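You operate a simulated robot arm through the tools that you are given. There is no shell and no other tool.

Carry out the task below with a simulated robot arm. There is one attempt and no reset: what you move stays moved.

JOB
Keep a Leaf sample in the jar and close the Leaf canister.
Fine: pour from the beaker to the jar's 100 line, none spilt, beaker back; teal dip tube into the rinse tank; orange stopper on the canister; the jar, the blue stopper, the levers, the other tubes and the canisters stay. Set down upright: beaker.

The check looks at the end state, three seconds after you hand in, the way a careful person would. Anything else that was tipped, shoved, dropped, spilled or broken makes it a failure. A push-on lid holds only when it is set on centred and level and pressed home; a screw cap is set on level and turned clockwise until tight.

ROBOT AND FRAMES
A 6-joint arm with a two-finger gripper, fixed in place. Base frame: the origin is at the foot of the arm, x ahead of it, y to its left, z up. Readings come in mm, rad, newtons and seconds.
Its first joint turns from -2.897 to 2.897 rad. Payload 2.54 kg.
Tool frame: the origin (TCP) lies between the finger pads and is the grasp point; the fingertips stand 30 mm ahead of it; z points along the fingers, y is the line along which they close. Largest opening 116 mm; the body of the gripper starts 95 mm behind the TCP.
Orientation is that of the tool frame in the base frame, as [roll, pitch, yaw] about the fixed x, y, z axes, in that order (R = Rz(yaw) Ry(pitch) Rx(roll)). With the fingers straight down and closing along the base's y, the tool's x points along the base's -x, its y along +y and its z along -z.

CONTROLS
- The arm moves only by the tool send_rows. Its argument "steps" is a list that holds one entry, the list of rows, each a list of 7 numbers: the turn, a rotation vector about the tool's x, y, z in rad, then the shift along the tool's x, y, z in mm, then the closure in counts, from 0 (fully open) to 255 (shut). In form: [[[wx, wy, wz, tx, ty, tz, hand], ...]]. A call has 1 to 20 rows; each row is the pose to reach, as a shift and turn from the pose commanded when the call began, along the tool's axes at that moment. A row lasts 0.2 s, in which the tool goes at most 50 mm and 0.15 rad; a call with a longer step from one row to the next is refused whole, and so is a gripper value outside its range. Where a pose cannot be reached the arm comes as near as it can. A force on the tool above 60 N (or 10 N above the force at the start of the call, whichever is more), or a blocked arm, ends the call early, and 0.2 s more pass. Each finger travels about 72 mm/s and halts on what it meets, pressing with about 23 N; the grip force reading is that of the motor and also rises with nothing between the fingers. The clock runs only during rows and for 0.2 s after the last one: add rows that repeat a pose to give the fingers time. It gives the time, the measured TCP pose, the force on the tool (base axes), the opening and the grip force at its end, in the units of the frame above (readings bear some noise), with the torque about the TCP (base axes, N m) and any sound that the robot's microphone picked up, and new pictures: "show" is both (left out), scene, wrist or none.
- Cameras (640 x 400 px; columns grow to the right, rows downward): "scene" is fixed at [49.7, 499.8, 1336.8]; the picture's right is [-0.43, -0.90, 0.00], its down [-0.58, 0.28, -0.77] and it looks along [0.69, -0.33, -0.64] (base axes); focal length 214 px, centre (320, 200). "wrist" rides on the gripper at [69, -15, -122] in the tool frame; the picture's right is [0.21, 0.98, 0.00], its down [-0.83, 0.18, -0.53] and it looks along [-0.52, 0.11, 0.85] (tool axes); focal length 251 px, centre (320, 200).
- probe_pixels(camera, pixels): for up to 12 pixels [column, row] of the newest picture of that camera ("zoom" is the newest enlarged one), the place [x, y, z] in the base frame of the surface seen there, good to about 2 mm. No time passes.
- enlarge(camera, box): a new picture of the part [left, top, right, bottom] of that camera's present view, enlarged. No time passes.
- job_done(): hands the job in; it is judged then, once.

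Open the gripper and draw the arm clear of the work before you hand the job in, unless the task says otherwise.

The tools are called after "Request:" by a JSON object that holds its "name" and its "arguments". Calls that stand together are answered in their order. send_rows: Moves the arm, as the interface text tells. Its arguments: {"type":"object","properties":{"steps":{"type":"array","items":{"type":"array","items":{"type":"array","items":{"type":"number"}}}},"show":{"type":"string","enum":["both","scene","wrist","none"]}},"required":["steps"]} The other tools are called the same way: probe_pixels (camera, pixels) gives the place of the surface under pixels of a picture; enlarge (camera, box) takes an enlarged picture of a part of a camera's view; job_done () hands the job in.

At the start:

```text
time_s: 0.0
eef_pos: [237.0, 321.0, 1167.5]
tool_rot: [3.141, 0.001, -3.141]
force: [0.8, 0.3, -0.2]
torque: [-0.03, 0.02, 0.01]
finger_gap: 116.0
grasp_force: 0.1
```

scene: 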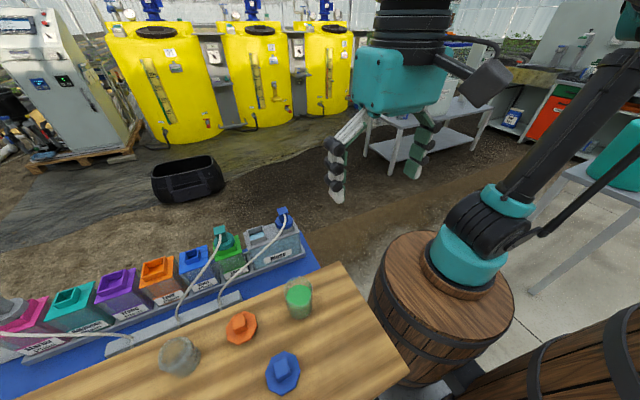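
wrist: 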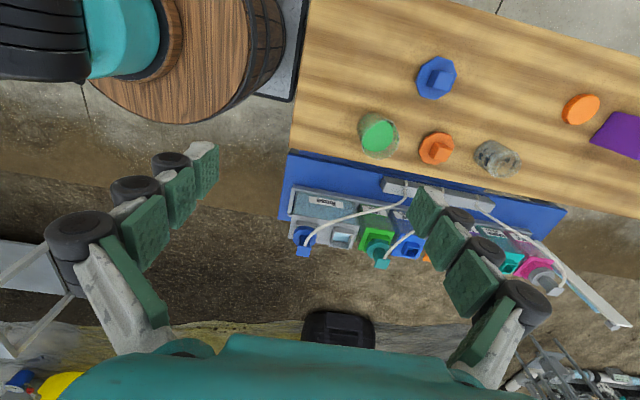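

The pictures show a table with a green beaker (scene ~298,300), orange stopper (241,327), blue stopper (283,372), jar (180,355), and a row of canisters. I enlarge parts of both views to read labels.

Request:
{"name": "enlarge", "arguments": {"camera": "scene", "box": [140, 200, 340, 325]}}

Request:
{"name": "enlarge", "arguments": {"camera": "scene", "box": [0, 250, 200, 375]}}

Request:
{"name": "enlarge", "arguments": {"camera": "scene", "box": [140, 275, 340, 400]}}

Request:
{"name": "enlarge", "arguments": {"camera": "wrist", "box": [270, 140, 470, 265]}}

Request:
{"name": "enlarge", "arguments": {"camera": "wrist", "box": [440, 60, 640, 185]}}

```text
3.20 times, centred on (240, 262) of scene
```

zoom: 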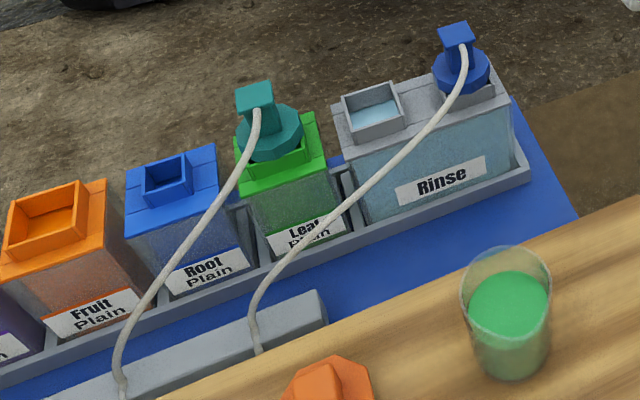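

```text
3.20 times, centred on (100, 312) of scene
```

zoom: 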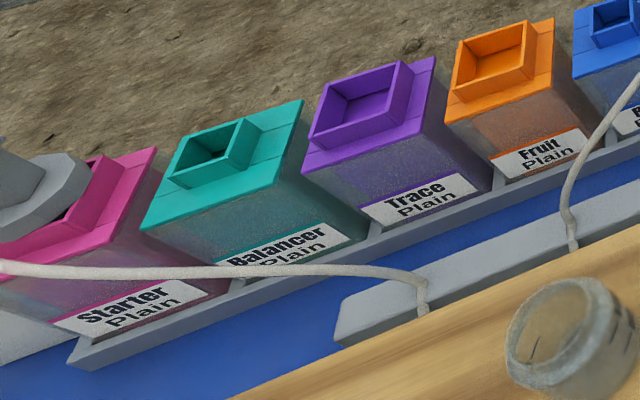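

```text
3.20 times, centred on (240, 338) of scene
```

zoom: 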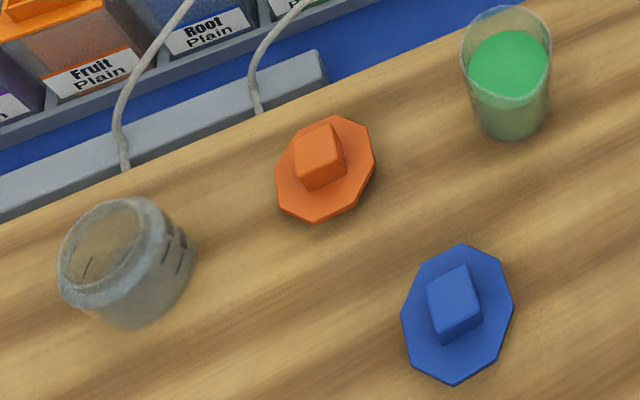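

```text
3.20 times, centred on (370, 202) of wrist
```

zoom: 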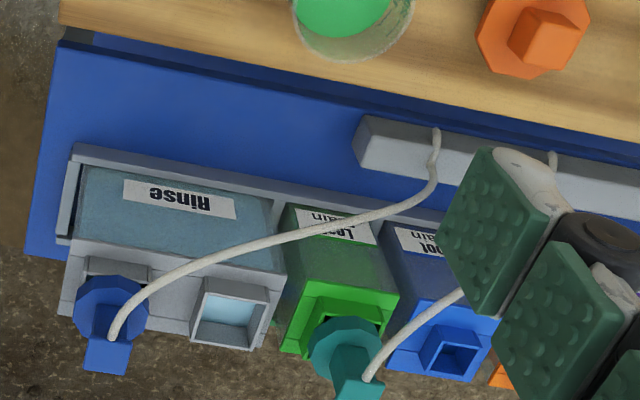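

```text
3.20 times, centred on (540, 122) of wrist
```

zoom: 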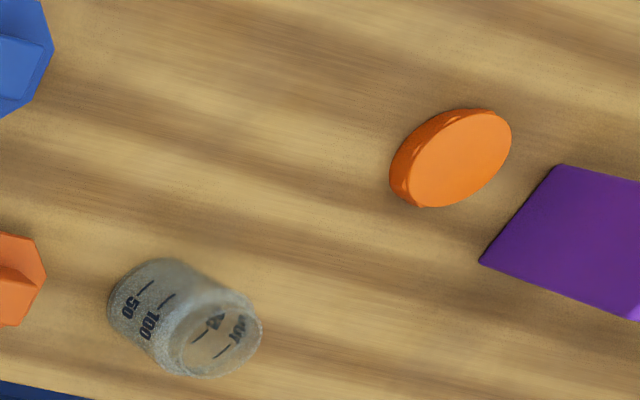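

I'll probe key points on the beaker, jar, stoppers, Leaf canister, dip tube and rinse tank in the scene view.

Request:
{"name": "probe_pixels", "arguments": {"camera": "scene", "pixels": [[299, 282], [299, 296], [299, 315], [180, 345], [180, 370], [240, 322], [232, 335], [282, 366], [283, 380], [220, 230], [225, 243], [240, 268]]}}

Request:
{"name": "probe_pixels", "arguments": {"camera": "scene", "pixels": [[256, 235], [258, 240], [282, 212], [284, 222], [270, 265], [190, 262], [300, 355], [350, 300], [250, 390], [240, 300], [214, 315], [320, 262]]}}

Request:
{"name": "probe_pixels", "arguments": {"camera": "wrist", "pixels": [[377, 135], [436, 148], [436, 77], [497, 155], [582, 108], [620, 135], [341, 240], [384, 250], [303, 240], [320, 201], [375, 240], [400, 190]]}}

```text
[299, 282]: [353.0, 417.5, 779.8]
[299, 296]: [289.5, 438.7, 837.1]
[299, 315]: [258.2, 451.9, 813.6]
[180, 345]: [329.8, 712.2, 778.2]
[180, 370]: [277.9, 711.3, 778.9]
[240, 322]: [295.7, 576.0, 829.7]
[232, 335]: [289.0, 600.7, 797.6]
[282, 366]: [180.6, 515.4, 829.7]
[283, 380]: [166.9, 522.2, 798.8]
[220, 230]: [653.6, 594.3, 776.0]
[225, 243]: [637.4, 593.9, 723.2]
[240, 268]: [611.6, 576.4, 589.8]
```

```text
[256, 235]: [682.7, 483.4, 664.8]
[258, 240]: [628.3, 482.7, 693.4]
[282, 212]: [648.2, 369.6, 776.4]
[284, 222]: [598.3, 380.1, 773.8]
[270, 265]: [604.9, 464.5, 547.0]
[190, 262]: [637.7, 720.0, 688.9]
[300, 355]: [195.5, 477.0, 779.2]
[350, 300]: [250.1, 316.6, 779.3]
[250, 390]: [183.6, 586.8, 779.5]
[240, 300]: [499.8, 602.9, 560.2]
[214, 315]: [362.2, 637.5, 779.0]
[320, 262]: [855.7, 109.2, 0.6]
```

```text
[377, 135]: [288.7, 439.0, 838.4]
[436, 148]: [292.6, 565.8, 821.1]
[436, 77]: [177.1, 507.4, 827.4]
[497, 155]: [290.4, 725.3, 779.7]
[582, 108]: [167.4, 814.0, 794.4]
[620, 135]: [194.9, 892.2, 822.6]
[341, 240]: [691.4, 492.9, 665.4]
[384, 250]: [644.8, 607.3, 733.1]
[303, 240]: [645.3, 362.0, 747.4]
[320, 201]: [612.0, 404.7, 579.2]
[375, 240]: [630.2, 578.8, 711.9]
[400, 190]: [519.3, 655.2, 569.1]
```

I probe the arm's mounting and more table points to understand the reach and geometry.

Request:
{"name": "probe_pixels", "arguments": {"camera": "scene", "pixels": [[400, 300], [460, 310], [470, 260], [490, 200], [560, 170], [620, 70], [400, 80], [485, 85], [335, 165], [415, 165], [410, 15], [460, 355]]}}

Request:
{"name": "probe_pixels", "arguments": {"camera": "wrist", "pixels": [[600, 300], [620, 322], [545, 285], [338, 325], [540, 215], [440, 185], [300, 20], [560, 40], [500, 250], [355, 375], [450, 255], [540, 280]]}}

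Request:
{"name": "enlarge", "arguments": {"camera": "wrist", "box": [440, 180, 640, 305]}}

Request:
{"name": "enlarge", "arguments": {"camera": "scene", "box": [340, 150, 640, 340]}}

```text
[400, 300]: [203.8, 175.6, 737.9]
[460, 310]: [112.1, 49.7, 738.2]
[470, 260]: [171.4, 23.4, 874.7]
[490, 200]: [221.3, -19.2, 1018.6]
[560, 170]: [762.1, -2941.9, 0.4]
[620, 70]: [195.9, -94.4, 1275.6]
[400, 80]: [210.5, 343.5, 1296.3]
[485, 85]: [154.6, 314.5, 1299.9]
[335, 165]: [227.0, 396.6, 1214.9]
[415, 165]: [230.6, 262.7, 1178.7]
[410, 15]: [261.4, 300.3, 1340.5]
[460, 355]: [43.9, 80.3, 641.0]
```

```text
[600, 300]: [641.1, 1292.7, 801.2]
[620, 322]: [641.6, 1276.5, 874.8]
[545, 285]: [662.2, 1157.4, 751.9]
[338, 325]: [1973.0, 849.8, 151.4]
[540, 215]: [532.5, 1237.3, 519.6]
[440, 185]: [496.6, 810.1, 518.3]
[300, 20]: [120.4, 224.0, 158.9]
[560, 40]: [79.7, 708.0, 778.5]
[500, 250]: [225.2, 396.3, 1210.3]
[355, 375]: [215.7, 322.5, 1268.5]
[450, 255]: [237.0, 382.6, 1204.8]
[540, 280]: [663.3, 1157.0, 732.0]
```

```text
3.20 times, centred on (540, 242) of wrist
```

zoom: 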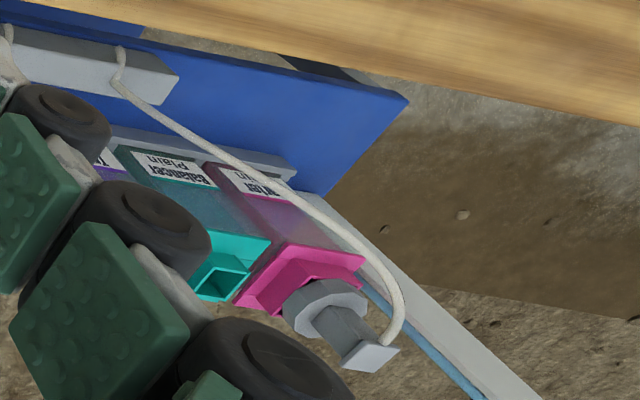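

```text
2.11 times, centred on (490, 245) of scene
```

zoom: 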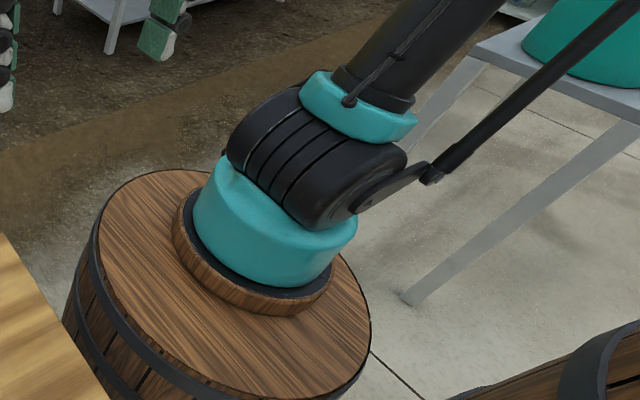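

The arm's foot stands on the barrel, table top is at z≈779, canisters top at about z≈700–730. I move the gripper (open) to a viewing pose near the Leaf canister to see the dip tube and rinse tank closely.

Request:
{"name": "send_rows", "arguments": {"steps": [[[0, 0, 0, -28, 21, 12, 0], [0, 0, 0, -56, 42, 24, 0], [0, 0, 0, -84, 63, 46, 0], [0, 0, 0, -112, 84, 70, 0], [0, 0, 0, -140, 105, 95, 0], [0, 0, 0, -168, 126, 120, 0], [0, 0, 0, -196, 147, 145, 0], [0, 0, 0, -224, 168, 175, 0], [0, 0, 0, -252, 190, 205, 0], [0, 0, 0, -284, 212, 230, 0], [0, 0, 0, -284, 212, 230, 0]]], "show": "both"}}

```text
time_s: 2.4
eef_pos: [525.8, 531.0, 935.2]
tool_rot: [3.141, 0.0, 3.142]
force: [-1.2, 0.3, -0.5]
torque: [-0.03, 0.03, 0.03]
finger_gap: 116.0
grasp_force: 0.0
```

scene: 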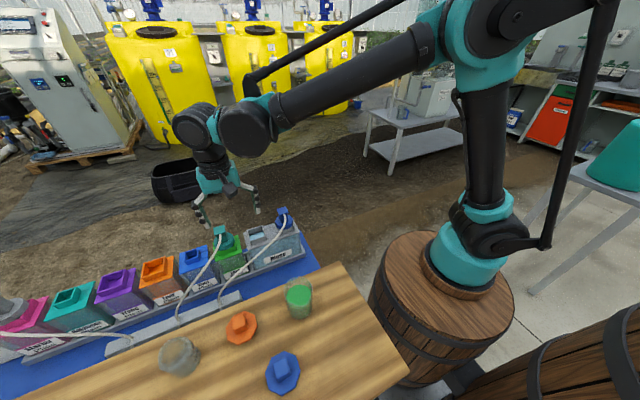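
wrist: 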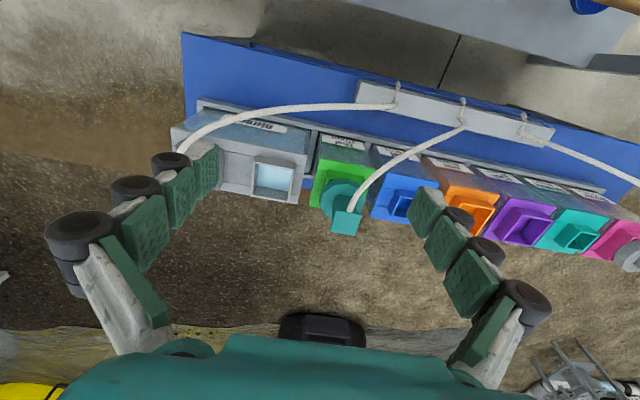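

The arm moved as expected. I zoom the wrist view on the Leaf dip tube (~345,200) and rinse tank (~270,175).

Request:
{"name": "enlarge", "arguments": {"camera": "wrist", "box": [190, 110, 430, 260]}}

Request:
{"name": "probe_pixels", "arguments": {"camera": "wrist", "pixels": [[346, 222], [336, 214], [359, 214], [333, 232], [357, 234], [340, 190], [330, 165], [317, 204], [369, 205], [350, 185], [345, 145], [364, 180]]}}

Request:
{"name": "probe_pixels", "arguments": {"camera": "wrist", "pixels": [[255, 158], [297, 163], [249, 196], [293, 202], [273, 178], [261, 165], [291, 168], [258, 190], [288, 194], [232, 170], [265, 145], [180, 140]]}}

```text
2.67 times, centred on (310, 185) of wrist
```

zoom: 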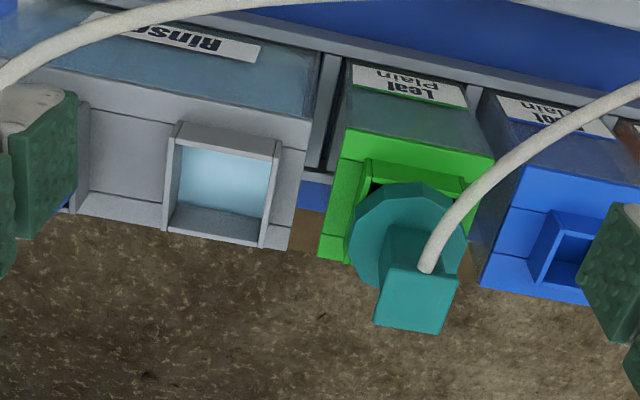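

```text
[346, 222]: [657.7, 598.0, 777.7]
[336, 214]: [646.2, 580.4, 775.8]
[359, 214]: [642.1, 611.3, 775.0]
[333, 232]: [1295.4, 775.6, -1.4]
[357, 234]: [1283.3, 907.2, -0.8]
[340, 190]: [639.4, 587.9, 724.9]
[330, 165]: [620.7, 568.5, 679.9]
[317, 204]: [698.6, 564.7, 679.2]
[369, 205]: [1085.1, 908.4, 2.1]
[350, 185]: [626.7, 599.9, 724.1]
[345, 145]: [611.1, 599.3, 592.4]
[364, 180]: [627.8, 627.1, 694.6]
```

```text
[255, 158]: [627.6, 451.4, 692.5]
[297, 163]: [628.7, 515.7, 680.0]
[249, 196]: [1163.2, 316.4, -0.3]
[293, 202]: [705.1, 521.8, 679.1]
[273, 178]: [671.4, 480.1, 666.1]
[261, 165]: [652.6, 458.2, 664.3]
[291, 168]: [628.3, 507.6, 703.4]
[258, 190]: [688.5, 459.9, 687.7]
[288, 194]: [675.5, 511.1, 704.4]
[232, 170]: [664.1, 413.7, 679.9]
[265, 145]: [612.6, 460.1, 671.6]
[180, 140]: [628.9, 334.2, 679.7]
```

I zoom tighter on the teal tube and on the rinse opening for precise probing.

Request:
{"name": "enlarge", "arguments": {"camera": "wrist", "box": [300, 150, 396, 210]}}

Request:
{"name": "enlarge", "arguments": {"camera": "wrist", "box": [306, 180, 402, 240]}}

Request:
{"name": "enlarge", "arguments": {"camera": "wrist", "box": [225, 148, 321, 208]}}

```text
6.67 times, centred on (348, 180) of wrist
```

zoom: 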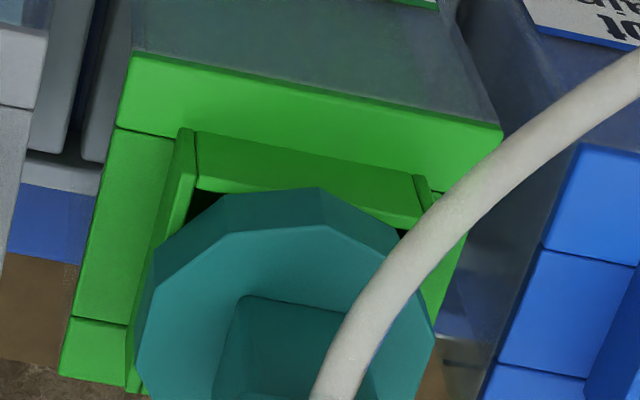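

```text
6.67 times, centred on (354, 210) of wrist
```

zoom: 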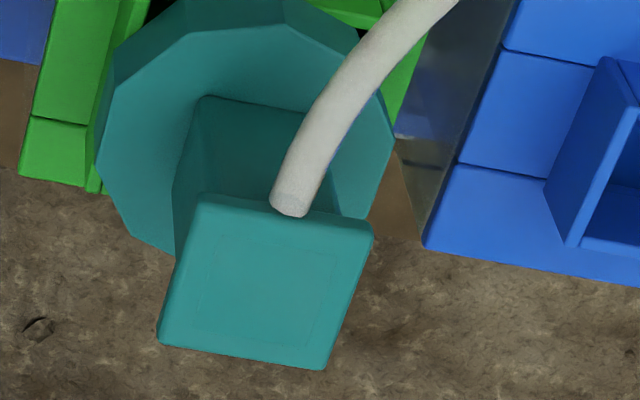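

```text
6.67 times, centred on (273, 178) of wrist
```

zoom: 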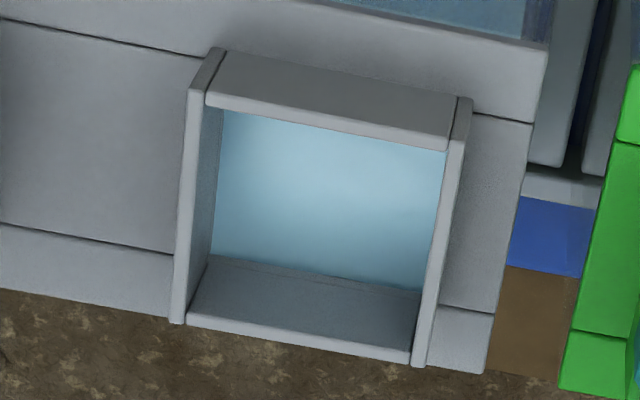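

Probing the rinse opening's collar corners in the newest zoom.

Request:
{"name": "probe_pixels", "arguments": {"camera": "zoom", "pixels": [[193, 92], [222, 98], [330, 122], [440, 145], [455, 150], [430, 280], [415, 355], [300, 340], [195, 315], [182, 260], [187, 180], [445, 220]]}}

Request:
{"name": "probe_pixels", "arguments": {"camera": "zoom", "pixels": [[211, 60], [465, 105], [240, 315], [320, 322], [400, 345], [180, 315], [422, 362], [330, 200], [110, 240], [480, 300], [110, 35], [500, 110]]}}

```text
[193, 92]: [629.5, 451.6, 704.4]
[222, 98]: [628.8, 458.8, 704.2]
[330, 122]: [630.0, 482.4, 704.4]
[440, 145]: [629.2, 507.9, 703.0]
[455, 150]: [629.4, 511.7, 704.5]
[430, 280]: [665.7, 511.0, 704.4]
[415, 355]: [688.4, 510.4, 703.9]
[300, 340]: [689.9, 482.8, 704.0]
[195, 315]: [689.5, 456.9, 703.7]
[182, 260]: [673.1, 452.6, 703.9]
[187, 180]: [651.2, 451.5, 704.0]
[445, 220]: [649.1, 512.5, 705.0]
```

```text
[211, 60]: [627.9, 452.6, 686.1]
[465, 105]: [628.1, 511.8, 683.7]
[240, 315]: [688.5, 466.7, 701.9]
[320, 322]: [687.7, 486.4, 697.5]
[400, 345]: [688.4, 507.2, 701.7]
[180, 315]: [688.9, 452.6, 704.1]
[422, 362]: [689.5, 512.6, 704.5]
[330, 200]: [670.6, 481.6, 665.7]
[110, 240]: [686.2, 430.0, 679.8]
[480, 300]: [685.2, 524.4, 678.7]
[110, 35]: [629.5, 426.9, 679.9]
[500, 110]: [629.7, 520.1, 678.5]
```

Now the teal tube's handle and disc corners in a fresh zoom.

Request:
{"name": "enlarge", "arguments": {"camera": "wrist", "box": [306, 165, 402, 240]}}

Request:
{"name": "probe_pixels", "arguments": {"camera": "zoom", "pixels": [[180, 255], [360, 285], [150, 395], [320, 400], [260, 340], [205, 200], [225, 140], [110, 170], [170, 80], [340, 110], [110, 280], [380, 230]]}}

```text
5.33 times, centred on (354, 202) of wrist
```

zoom: 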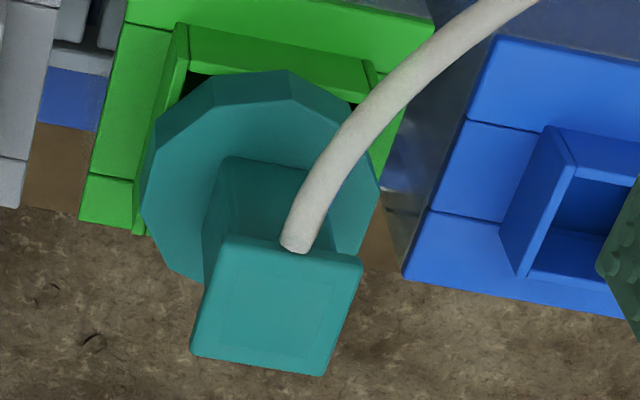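

```text
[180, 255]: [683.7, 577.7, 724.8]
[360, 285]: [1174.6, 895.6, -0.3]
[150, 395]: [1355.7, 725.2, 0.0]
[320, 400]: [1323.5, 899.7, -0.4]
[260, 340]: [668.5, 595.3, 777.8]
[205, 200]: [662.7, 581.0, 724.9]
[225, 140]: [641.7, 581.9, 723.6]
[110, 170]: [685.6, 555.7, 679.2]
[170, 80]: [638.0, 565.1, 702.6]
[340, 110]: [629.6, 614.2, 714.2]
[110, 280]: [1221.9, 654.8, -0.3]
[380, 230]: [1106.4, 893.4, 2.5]
```

Request:
{"name": "probe_pixels", "arguments": {"camera": "zoom", "pixels": [[230, 243], [355, 265], [198, 350], [320, 370], [275, 300], [225, 165], [150, 200], [160, 265], [195, 278], [215, 115], [290, 95], [365, 200]]}}

Request:
{"name": "probe_pixels", "arguments": {"camera": "zoom", "pixels": [[180, 40], [375, 80], [125, 215], [145, 225], [130, 50], [400, 120], [100, 185], [140, 140], [265, 165], [215, 260], [300, 235], [310, 180]]}}

```text
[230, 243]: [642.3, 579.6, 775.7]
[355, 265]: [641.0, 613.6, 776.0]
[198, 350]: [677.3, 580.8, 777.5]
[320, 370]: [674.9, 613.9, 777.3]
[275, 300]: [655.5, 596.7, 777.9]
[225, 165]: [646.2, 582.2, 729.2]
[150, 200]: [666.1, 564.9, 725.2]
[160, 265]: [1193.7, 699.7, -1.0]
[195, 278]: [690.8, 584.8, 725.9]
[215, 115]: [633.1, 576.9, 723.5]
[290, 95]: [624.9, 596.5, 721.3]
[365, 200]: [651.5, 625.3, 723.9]
```

```text
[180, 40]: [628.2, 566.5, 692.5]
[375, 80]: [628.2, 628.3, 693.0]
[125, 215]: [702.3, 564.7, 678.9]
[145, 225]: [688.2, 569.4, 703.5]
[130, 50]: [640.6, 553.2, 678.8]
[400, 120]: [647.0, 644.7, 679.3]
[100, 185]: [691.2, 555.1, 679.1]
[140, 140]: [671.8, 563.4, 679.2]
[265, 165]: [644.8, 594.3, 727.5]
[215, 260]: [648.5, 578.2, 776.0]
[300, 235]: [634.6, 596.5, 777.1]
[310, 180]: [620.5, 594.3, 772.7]
```

The teal handle is a 35 mm block centred near (660, 597), top z≈777, on a disc resting on the Leaf collar; the rinse's free collar is centred near (660, 482), top z≈704. I move above the teal handle, staying clear at z≈840.

Request:
{"name": "send_rows", "arguments": {"steps": [[[0, 0, 0, -34, 16, 20, 0], [0, 0, 0, -68, 33, 45, 0], [0, 0, 0, -102, 50, 70, 0], [0, 0, 0, -136, 65, 95, 0], [0, 0, 0, -136, 65, 95, 0], [0, 0, 0, -136, 65, 95, 0]]], "show": "both"}}

```text
time_s: 3.8
eef_pos: [659.6, 597.0, 842.2]
tool_rot: [-3.141, 0.0, -3.141]
force: [-0.4, 0.6, 0.3]
torque: [0.03, 0.04, 0.0]
finger_gap: 116.1
grasp_force: 0.0
```

scene: 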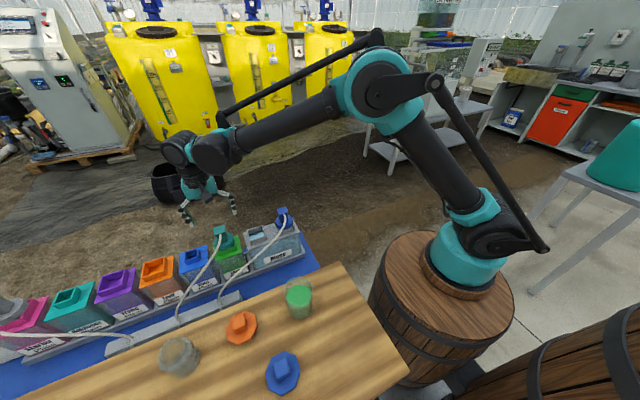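
wrist: 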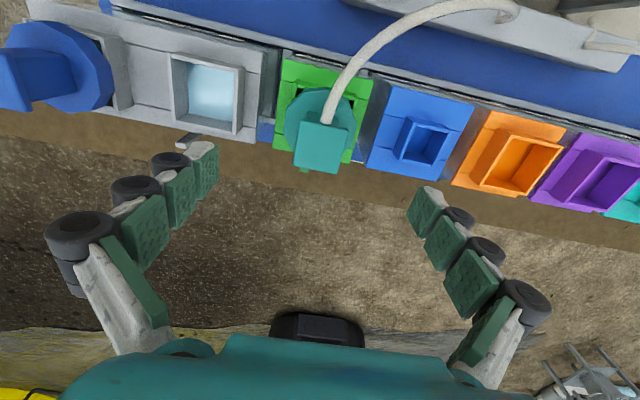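

The handle top (323,150) lies centred between the fingers as predicted, reading (659.6, 597.0, 842). I descend 80 mm and close on the handle.

Request:
{"name": "send_rows", "arguments": {"steps": [[[0, 0, 0, 0, 0, 25, 0], [0, 0, 0, 0, 0, 50, 0], [0, 0, 0, 0, 0, 70, 0], [0, 0, 0, 0, 0, 80, 0], [0, 0, 0, 0, 0, 80, 0], [0, 0, 0, 0, 0, 80, 255], [0, 0, 0, 0, 0, 80, 255], [0, 0, 0, 0, 0, 80, 255], [0, 0, 0, 0, 0, 80, 255], [0, 0, 0, 0, 0, 80, 255]]], "show": "both"}}

```text
time_s: 6.0
eef_pos: [658.0, 599.1, 762.6]
tool_rot: [-3.141, 0.0, -3.14]
force: [0.0, 0.0, 0.7]
torque: [0.06, 0.01, -0.02]
finger_gap: 35.6
grasp_force: 23.2
```

scene: 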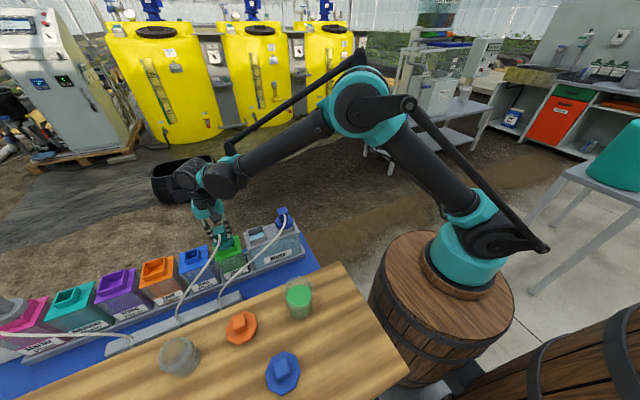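
wrist: 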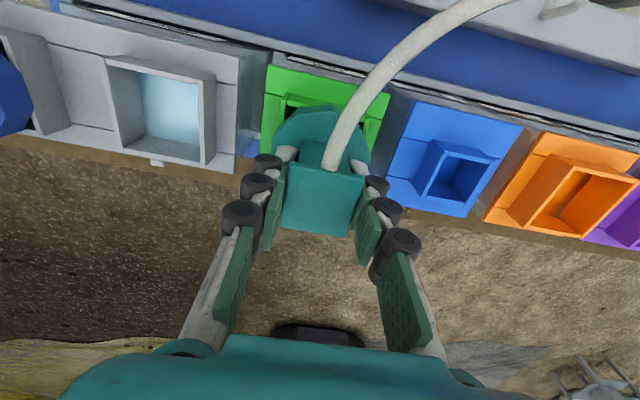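

Gripped (gap 35.6 mm, 23 N). I lift slowly straight up in stages and watch force.

Request:
{"name": "send_rows", "arguments": {"steps": [[[0, 0, 0, 0, 0, -10, 255], [0, 0, 0, 0, 0, -25, 255], [0, 0, 0, 0, 0, -45, 255], [0, 0, 0, 0, 0, -70, 255], [0, 0, 0, 0, 0, -95, 255], [0, 0, 0, 0, 0, -120, 255], [0, 0, 0, 0, 0, -120, 255]]], "show": "both"}}

```text
time_s: 7.6
eef_pos: [659.5, 598.6, 882.1]
tool_rot: [3.141, 0.001, -3.141]
force: [-0.7, -0.2, -0.7]
torque: [0.02, -0.01, 0.0]
finger_gap: 35.7
grasp_force: 23.3
```

scene: 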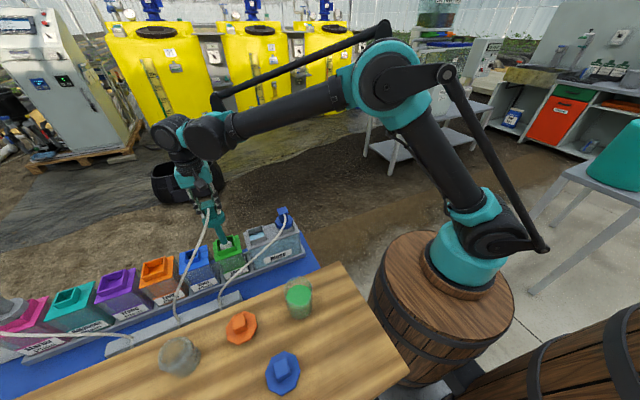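
wrist: 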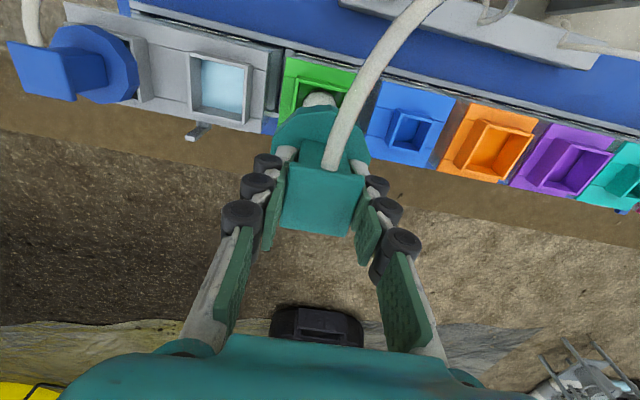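

I look at the tube below the disc in the scene view around (222,232).

Request:
{"name": "enlarge", "arguments": {"camera": "scene", "box": [160, 170, 320, 270]}}

Request:
{"name": "enlarge", "arguments": {"camera": "wrist", "box": [260, 40, 400, 130]}}

```text
4.00 times, centred on (240, 220) of scene
```

zoom: 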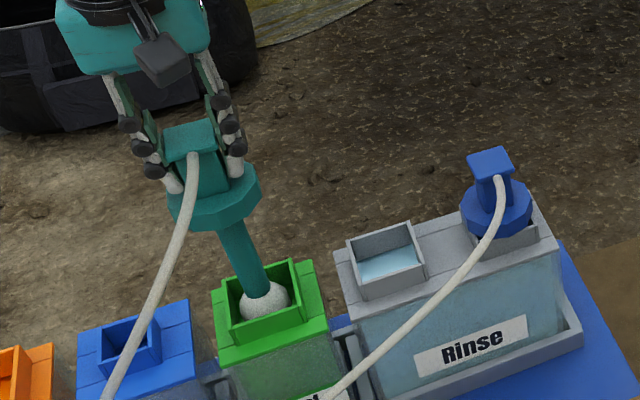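

```text
4.44 times, centred on (330, 85) of wrist
```

zoom: 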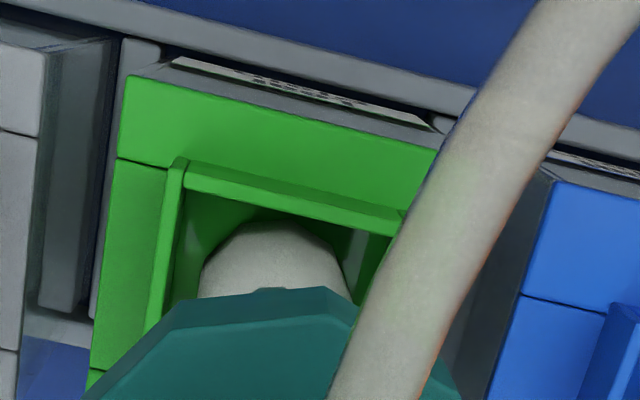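

The tube ends in a wider pale foot still inside the Leaf collar. I lift another 75 mm and check again before moving sideways.

Request:
{"name": "send_rows", "arguments": {"steps": [[[0, 0, 0, 0, 0, -20, 255], [0, 0, 0, 0, 0, -40, 255], [0, 0, 0, 0, 0, -60, 255], [0, 0, 0, 0, 0, -75, 255], [0, 0, 0, 0, 0, -75, 255], [0, 0, 0, 0, 0, -75, 255], [0, 0, 0, 0, 0, -75, 255]]], "show": "both"}}

Request:
{"name": "enlarge", "arguments": {"camera": "scene", "box": [160, 150, 320, 250]}}

```text
time_s: 9.2
eef_pos: [657.8, 597.0, 957.8]
tool_rot: [3.141, 0.0, -3.141]
force: [-0.6, 0.0, -0.9]
torque: [0.0, 0.02, 0.01]
finger_gap: 35.5
grasp_force: 22.9
```

scene: 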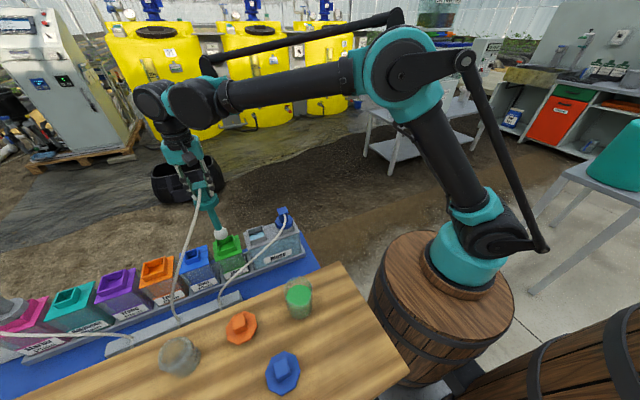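
wrist: 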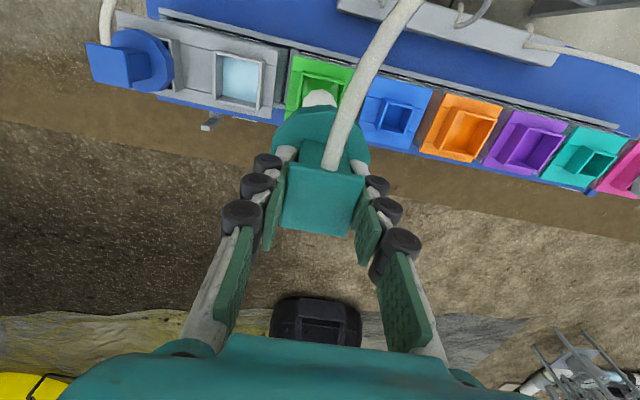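

```text
4.00 times, centred on (240, 200) of scene
```

zoom: 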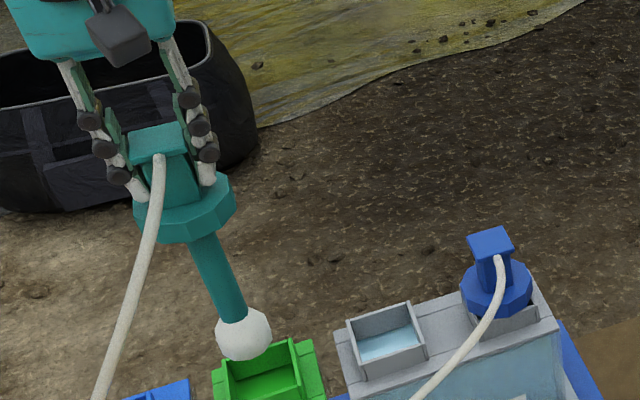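

I probe the foot of the tube to know its bottom height and diameter.

Request:
{"name": "probe_pixels", "arguments": {"camera": "zoom", "pixels": [[218, 335], [270, 330], [245, 357], [245, 330], [235, 315], [215, 265], [240, 300], [183, 235], [235, 195], [135, 205], [270, 365], [285, 350]]}}

```text
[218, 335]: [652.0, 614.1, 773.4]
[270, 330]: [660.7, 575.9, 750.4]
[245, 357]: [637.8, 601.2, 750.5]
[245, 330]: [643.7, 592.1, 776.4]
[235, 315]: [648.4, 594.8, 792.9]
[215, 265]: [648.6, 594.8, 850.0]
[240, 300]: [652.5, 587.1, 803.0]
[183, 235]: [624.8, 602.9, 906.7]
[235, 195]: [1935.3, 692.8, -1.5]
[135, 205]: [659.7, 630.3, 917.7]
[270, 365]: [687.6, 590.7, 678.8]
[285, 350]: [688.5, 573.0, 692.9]
```

The foot is about 40 mm wide with bottom near z≈748, clear of the 704 collar. I shift 115 mm in −y over the rinse opening and check alignment.

Request:
{"name": "send_rows", "arguments": {"steps": [[[0, 0, 0, 0, -25, 0, 255], [0, 0, 0, 0, -50, 0, 255], [0, 0, 0, 0, -75, 0, 255], [0, 0, 0, 0, -100, 0, 255], [0, 0, 0, 0.5, -115, 0, 255], [0, 0, 0, 0.5, -115, 0, 255], [0, 0, 0, 0.5, -115, 20, 255], [0, 0, 0, 0.5, -115, 20, 255]]], "show": "both"}}

Request:
{"name": "enlarge", "arguments": {"camera": "scene", "box": [180, 160, 340, 260]}}

Request:
{"name": "enlarge", "arguments": {"camera": "wrist", "box": [240, 40, 400, 140]}}

```text
time_s: 11.0
eef_pos: [658.3, 481.0, 938.2]
tool_rot: [3.141, -0.001, -3.14]
force: [0.1, -0.1, -0.7]
torque: [0.0, 0.01, 0.01]
finger_gap: 35.5
grasp_force: 23.0
```

scene: 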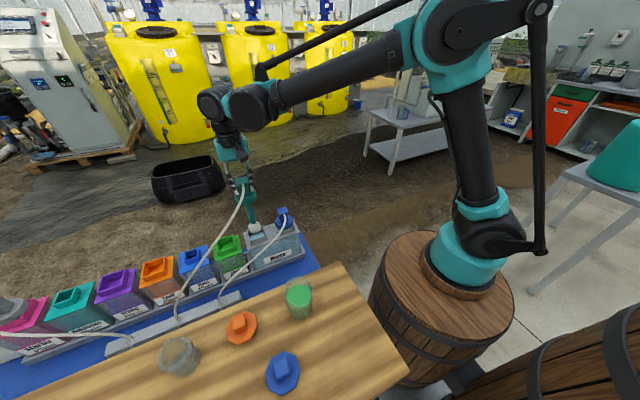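
wrist: 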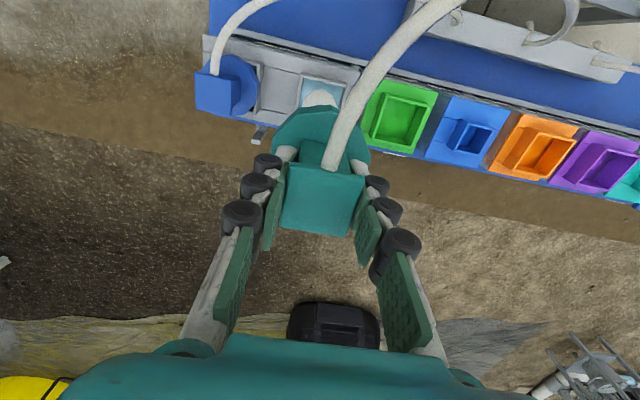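

```text
4.00 times, centred on (260, 210) of scene
```

zoom: 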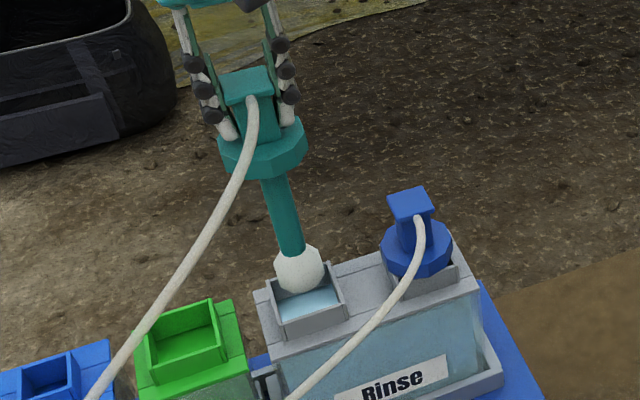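

```text
4.00 times, centred on (320, 90) of wrist
```

zoom: 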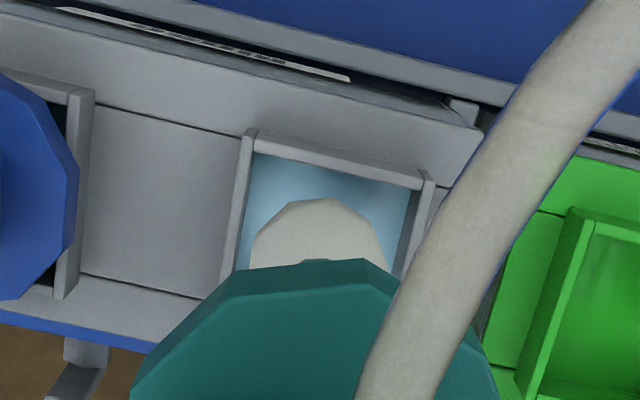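

The foot sits over the rinse opening; I probe its edges once more to verify centring before descending.

Request:
{"name": "enlarge", "arguments": {"camera": "scene", "box": [238, 210, 286, 240]}}

Request:
{"name": "probe_pixels", "arguments": {"camera": "zoom", "pixels": [[160, 200], [270, 180], [210, 240], [215, 180], [230, 260], [180, 120], [250, 120], [330, 300], [110, 250]]}}

```text
13.33 times, centred on (262, 225) of scene
```

zoom: 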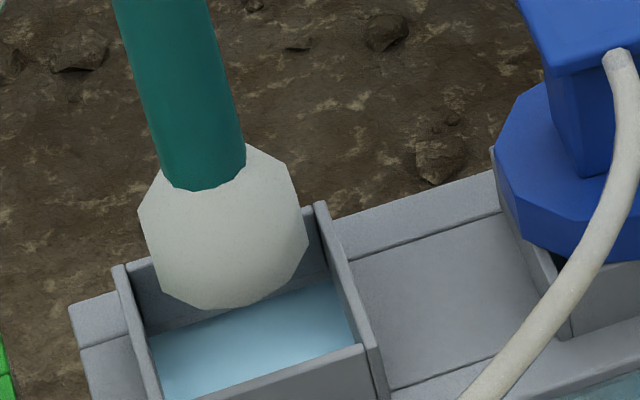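

```text
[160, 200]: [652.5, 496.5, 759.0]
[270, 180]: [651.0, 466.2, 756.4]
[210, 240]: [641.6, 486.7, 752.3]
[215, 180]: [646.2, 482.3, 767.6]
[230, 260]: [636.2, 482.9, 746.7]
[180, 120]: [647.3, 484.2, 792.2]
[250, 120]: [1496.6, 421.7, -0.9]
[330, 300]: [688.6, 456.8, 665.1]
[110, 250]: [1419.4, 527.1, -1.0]
```

Centred within ~1 mm. I descend about 60 mm first (foot through the collar) and check the force.

Request:
{"name": "send_rows", "arguments": {"steps": [[[0, 0, 0, -0.5, 0.5, 15, 255], [0, 0, 0, -0.5, 0.5, 30, 255], [0, 0, 0, -0.5, 0.5, 45, 255], [0, 0, 0, -0.5, 0.5, 60, 255], [0, 0, 0, -0.5, 0.5, 60, 255]]], "show": "both"}}

Request:
{"name": "enlarge", "arguments": {"camera": "scene", "box": [210, 180, 306, 240]}}

```text
time_s: 12.2
eef_pos: [658.7, 482.7, 875.3]
tool_rot: [-3.14, 0.0, 3.141]
force: [0.3, -0.6, -1.0]
torque: [-0.04, -0.03, 0.0]
finger_gap: 35.7
grasp_force: 23.4
```

scene: 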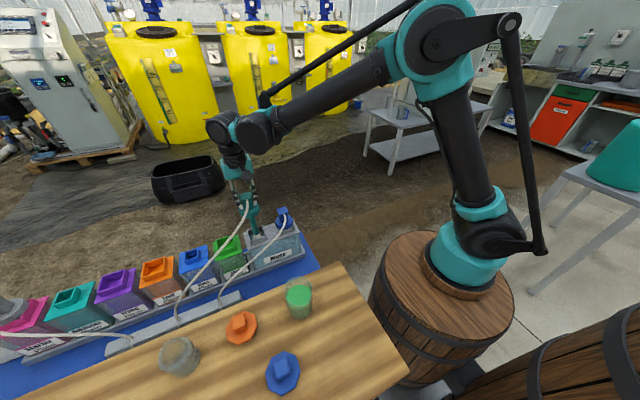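
wrist: 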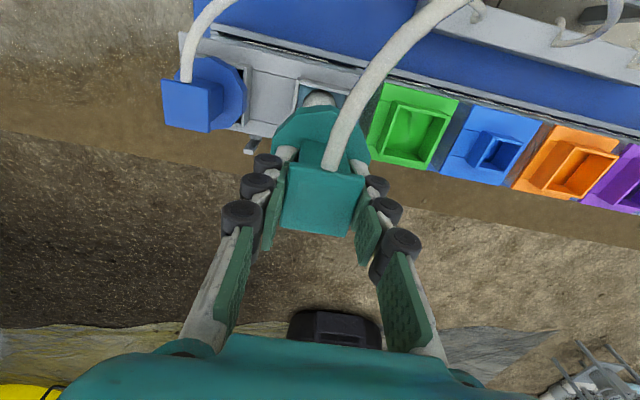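

```text
6.67 times, centred on (258, 210) of scene
```

zoom: 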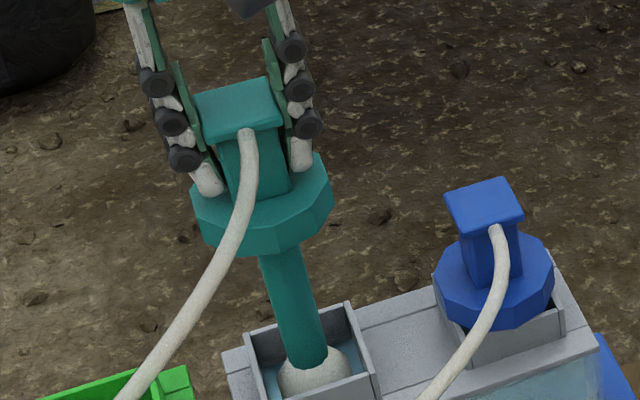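

The foot has entered the collar cleanly with no side force. I continue down 100 mm, then finish slowly onto the collar.

Request:
{"name": "send_rows", "arguments": {"steps": [[[0, 0, 0, 0, 0, 20, 255], [0, 0, 0, 0, 0, 40, 255], [0, 0, 0, 0, 0, 60, 255], [0, 0, 0, 0, 0, 80, 255], [0, 0, 0, 0, 0, 95, 255], [0, 0, 0, 0, 0, 103, 255], [0, 0, 0, 0, 0, 108, 255], [0, 0, 0, 0, 0, 108, 255]]], "show": "both"}}

Request:
{"name": "enlarge", "arguments": {"camera": "scene", "box": [210, 190, 306, 250]}}

```text
time_s: 14.0
eef_pos: [658.0, 484.9, 768.6]
tool_rot: [3.141, 0.0, 3.141]
force: [-0.9, -0.5, -0.9]
torque: [-0.03, 0.0, 0.0]
finger_gap: 35.5
grasp_force: 23.2
```

scene: 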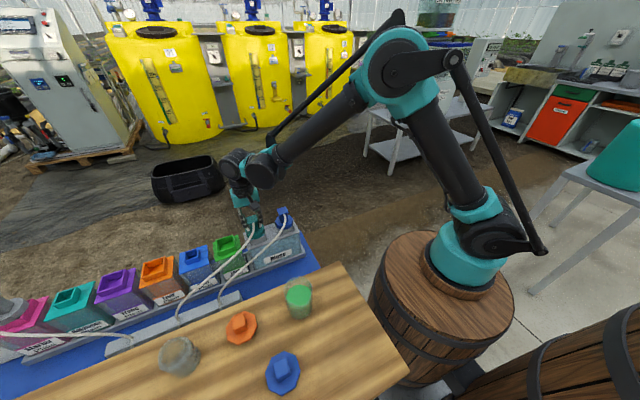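
wrist: 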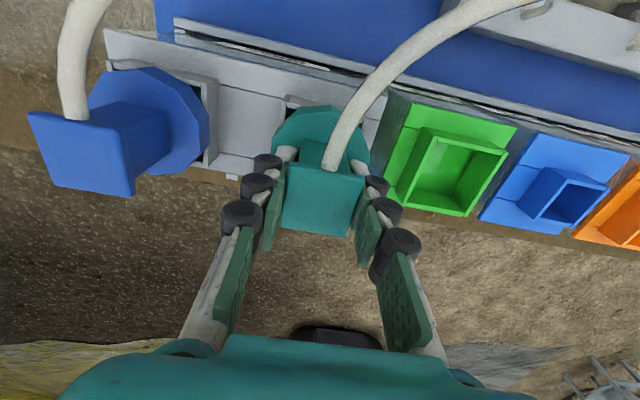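

```text
6.67 times, centred on (258, 220) of scene
```

zoom: 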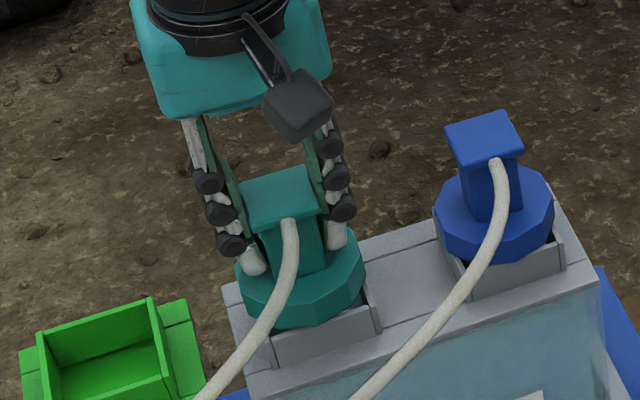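

The disc is a few mm above the rinse collar with no contact yet. I lower in small steps until it touches.

Request:
{"name": "send_rows", "arguments": {"steps": [[[0, 0, 0, 0, 0, 2, 255], [0, 0, 0, 0, 0, 4, 255], [0, 0, 0, 0, 0, 5.5, 255], [0, 0, 0, 0, 0, 5.5, 255]]], "show": "both"}}

Request:
{"name": "enlarge", "arguments": {"camera": "scene", "box": [210, 190, 306, 250]}}

```text
time_s: 15.0
eef_pos: [657.5, 483.7, 763.9]
tool_rot: [3.142, 0.001, -3.141]
force: [0.7, 0.4, -0.4]
torque: [0.0, -0.04, 0.02]
finger_gap: 35.4
grasp_force: 23.1
```

scene: 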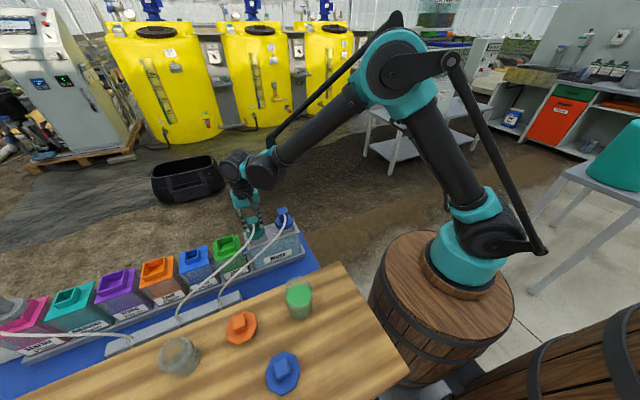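
wrist: 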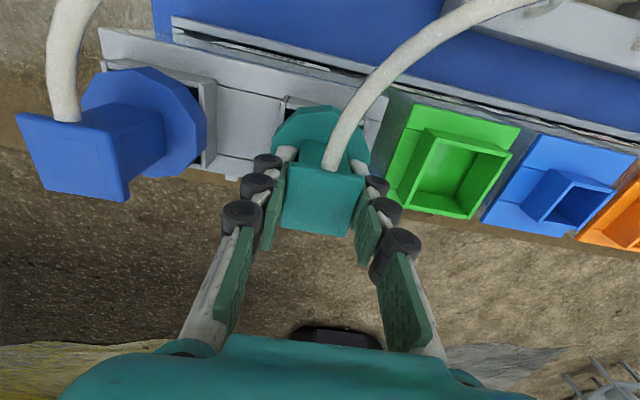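

```text
6.67 times, centred on (258, 220) of scene
```

zoom: 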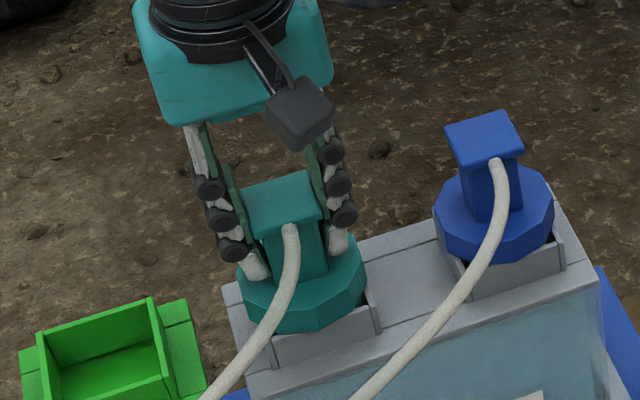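

No contact force yet; I go down 3 mm more in 1 mm steps.

Request:
{"name": "send_rows", "arguments": {"steps": [[[0, 0, 0, 0, 0, 1, 255], [0, 0, 0, 0, 0, 2, 255], [0, 0, 0, 0, 0, 3, 255], [0, 0, 0, 0, 0, 3, 255]]], "show": "none"}}

Request:
{"name": "enlarge", "arguments": {"camera": "scene", "box": [210, 190, 306, 250]}}

```text
time_s: 16.0
eef_pos: [657.6, 484.7, 761.7]
tool_rot: [3.139, -0.002, 3.141]
force: [0.5, 6.2, 22.6]
torque: [0.01, 0.03, 0.02]
finger_gap: 35.6
grasp_force: 23.0
```

```text
6.67 times, centred on (258, 220) of scene
```

zoom: 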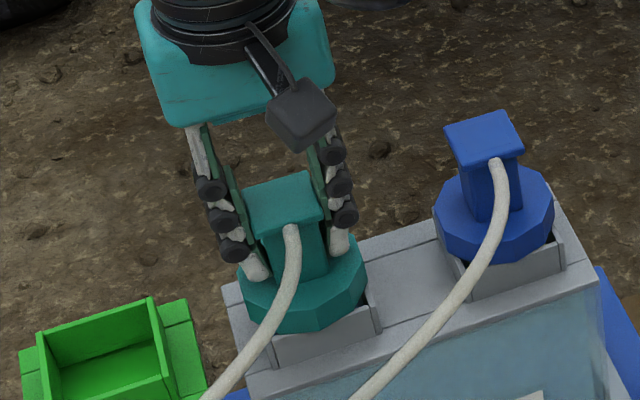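

Contact (22 N upward): the disc is seated. I relax 2 mm, then open the fingers while holding still.

Request:
{"name": "send_rows", "arguments": {"steps": [[[0, 0, 0, 0, 0, -1.5, 255], [0, 0, 0, 0, 0, -1.5, 255], [0, 0, 0, 0, 0, -1.5, 150], [0, 0, 0, 0, 0, -1.5, 80], [0, 0, 0, 0, 0, -1.5, 80], [0, 0, 0, 0, 0, -1.5, 80]]], "show": "both"}}

Request:
{"name": "enlarge", "arguments": {"camera": "scene", "box": [210, 190, 306, 250]}}

```text
time_s: 17.4
eef_pos: [659.1, 485.2, 762.7]
tool_rot: [-3.141, 0.001, 3.141]
force: [0.4, 0.0, -0.3]
torque: [-0.02, 0.0, 0.01]
finger_gap: 79.5
grasp_force: 0.1
```

scene: 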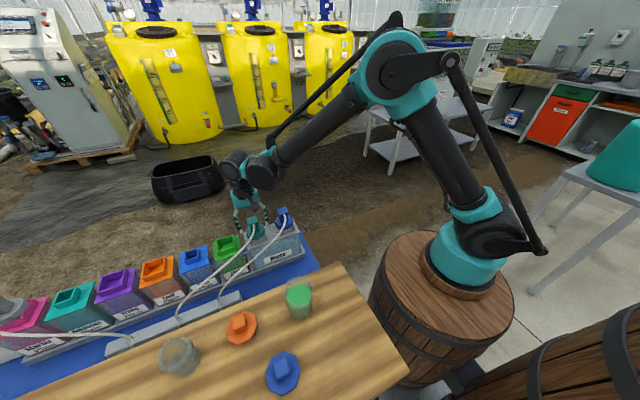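
wrist: 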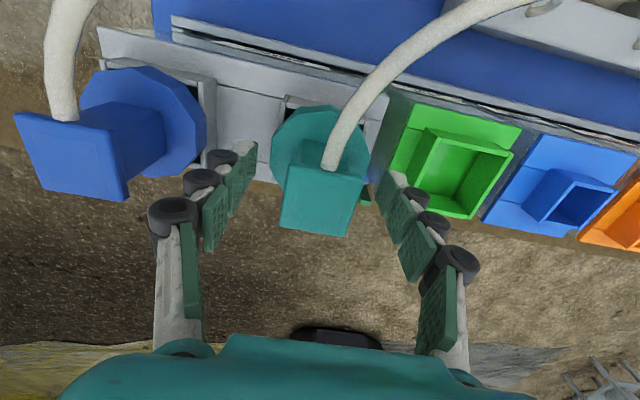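

```text
6.67 times, centred on (258, 220) of scene
```

zoom: 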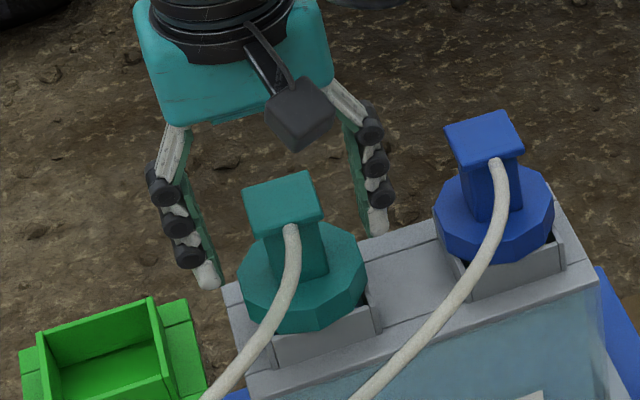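

The tube stands on the collar, released upright. I rise straight up 140 mm and then look into the Leaf opening.

Request:
{"name": "send_rows", "arguments": {"steps": [[[0, 0, 0, 0, 0, -20, 80], [0, 0, 0, 0, 0, -50, 80], [0, 0, 0, 0, 0, -90, 80], [0, 0, 0, 0, 0, -130, 80], [0, 0, 0, 30, 40, -160, 40], [0, 0, 0, 60, 80, -180, 0], [0, 0, 0, 60, 80, -180, 0]]], "show": "both"}}

Request:
{"name": "enlarge", "arguments": {"camera": "wrist", "box": [230, 90, 390, 190]}}

```text
refused: row 5 steps farther than a row can; nothing moved
```

```text
4.00 times, centred on (310, 140) of wrist
```

zoom: 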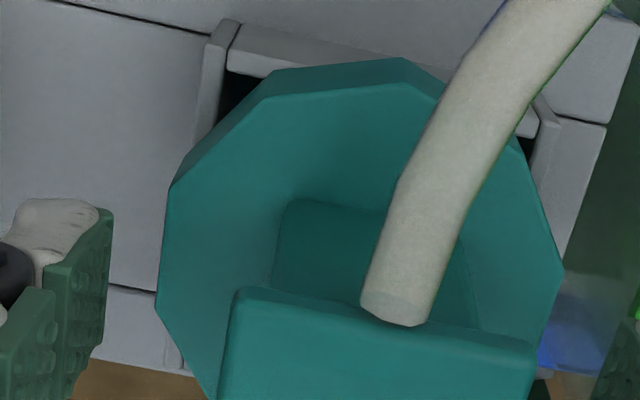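

The refused call had one step too long; I resend it with shorter steps.

Request:
{"name": "send_rows", "arguments": {"steps": [[[0, 0, 0, 0, 0, -20, 80], [0, 0, 0, 0, 0, -50, 80], [0, 0, 0, 0, 0, -90, 80], [0, 0, 0, 0, 0, -130, 80], [0, 0, 0, 20, 30, -150, 40], [0, 0, 0, 40, 60, -170, 0], [0, 0, 0, 60, 80, -180, 0], [0, 0, 0, 60, 80, -180, 0]]], "show": "both"}}

Request:
{"name": "enlarge", "arguments": {"camera": "wrist", "box": [230, 120, 390, 220]}}

```text
time_s: 19.2
eef_pos: [600.7, 562.8, 938.3]
tool_rot: [3.141, 0.001, 3.141]
force: [-1.0, 0.8, -0.2]
torque: [-0.02, -0.01, -0.03]
finger_gap: 115.9
grasp_force: 0.0
```

scene: 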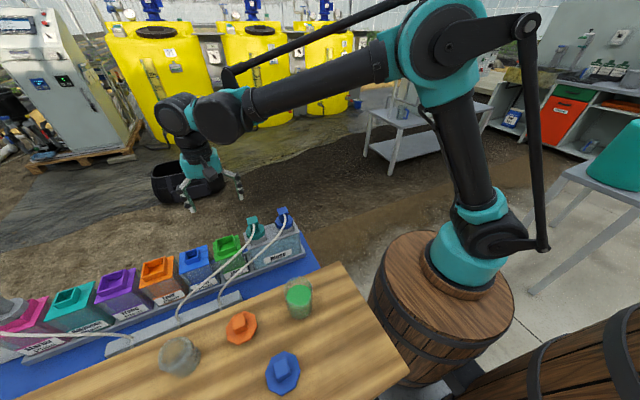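
wrist: 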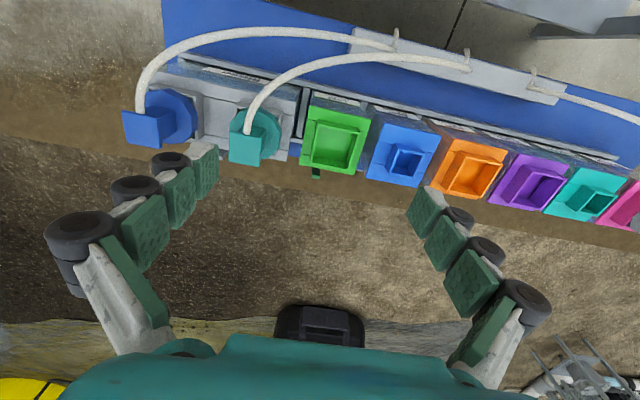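

```text
4.00 times, centred on (310, 170) of wrist
```

zoom: 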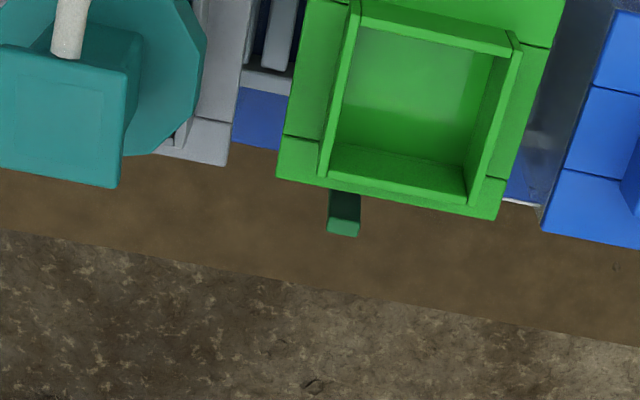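

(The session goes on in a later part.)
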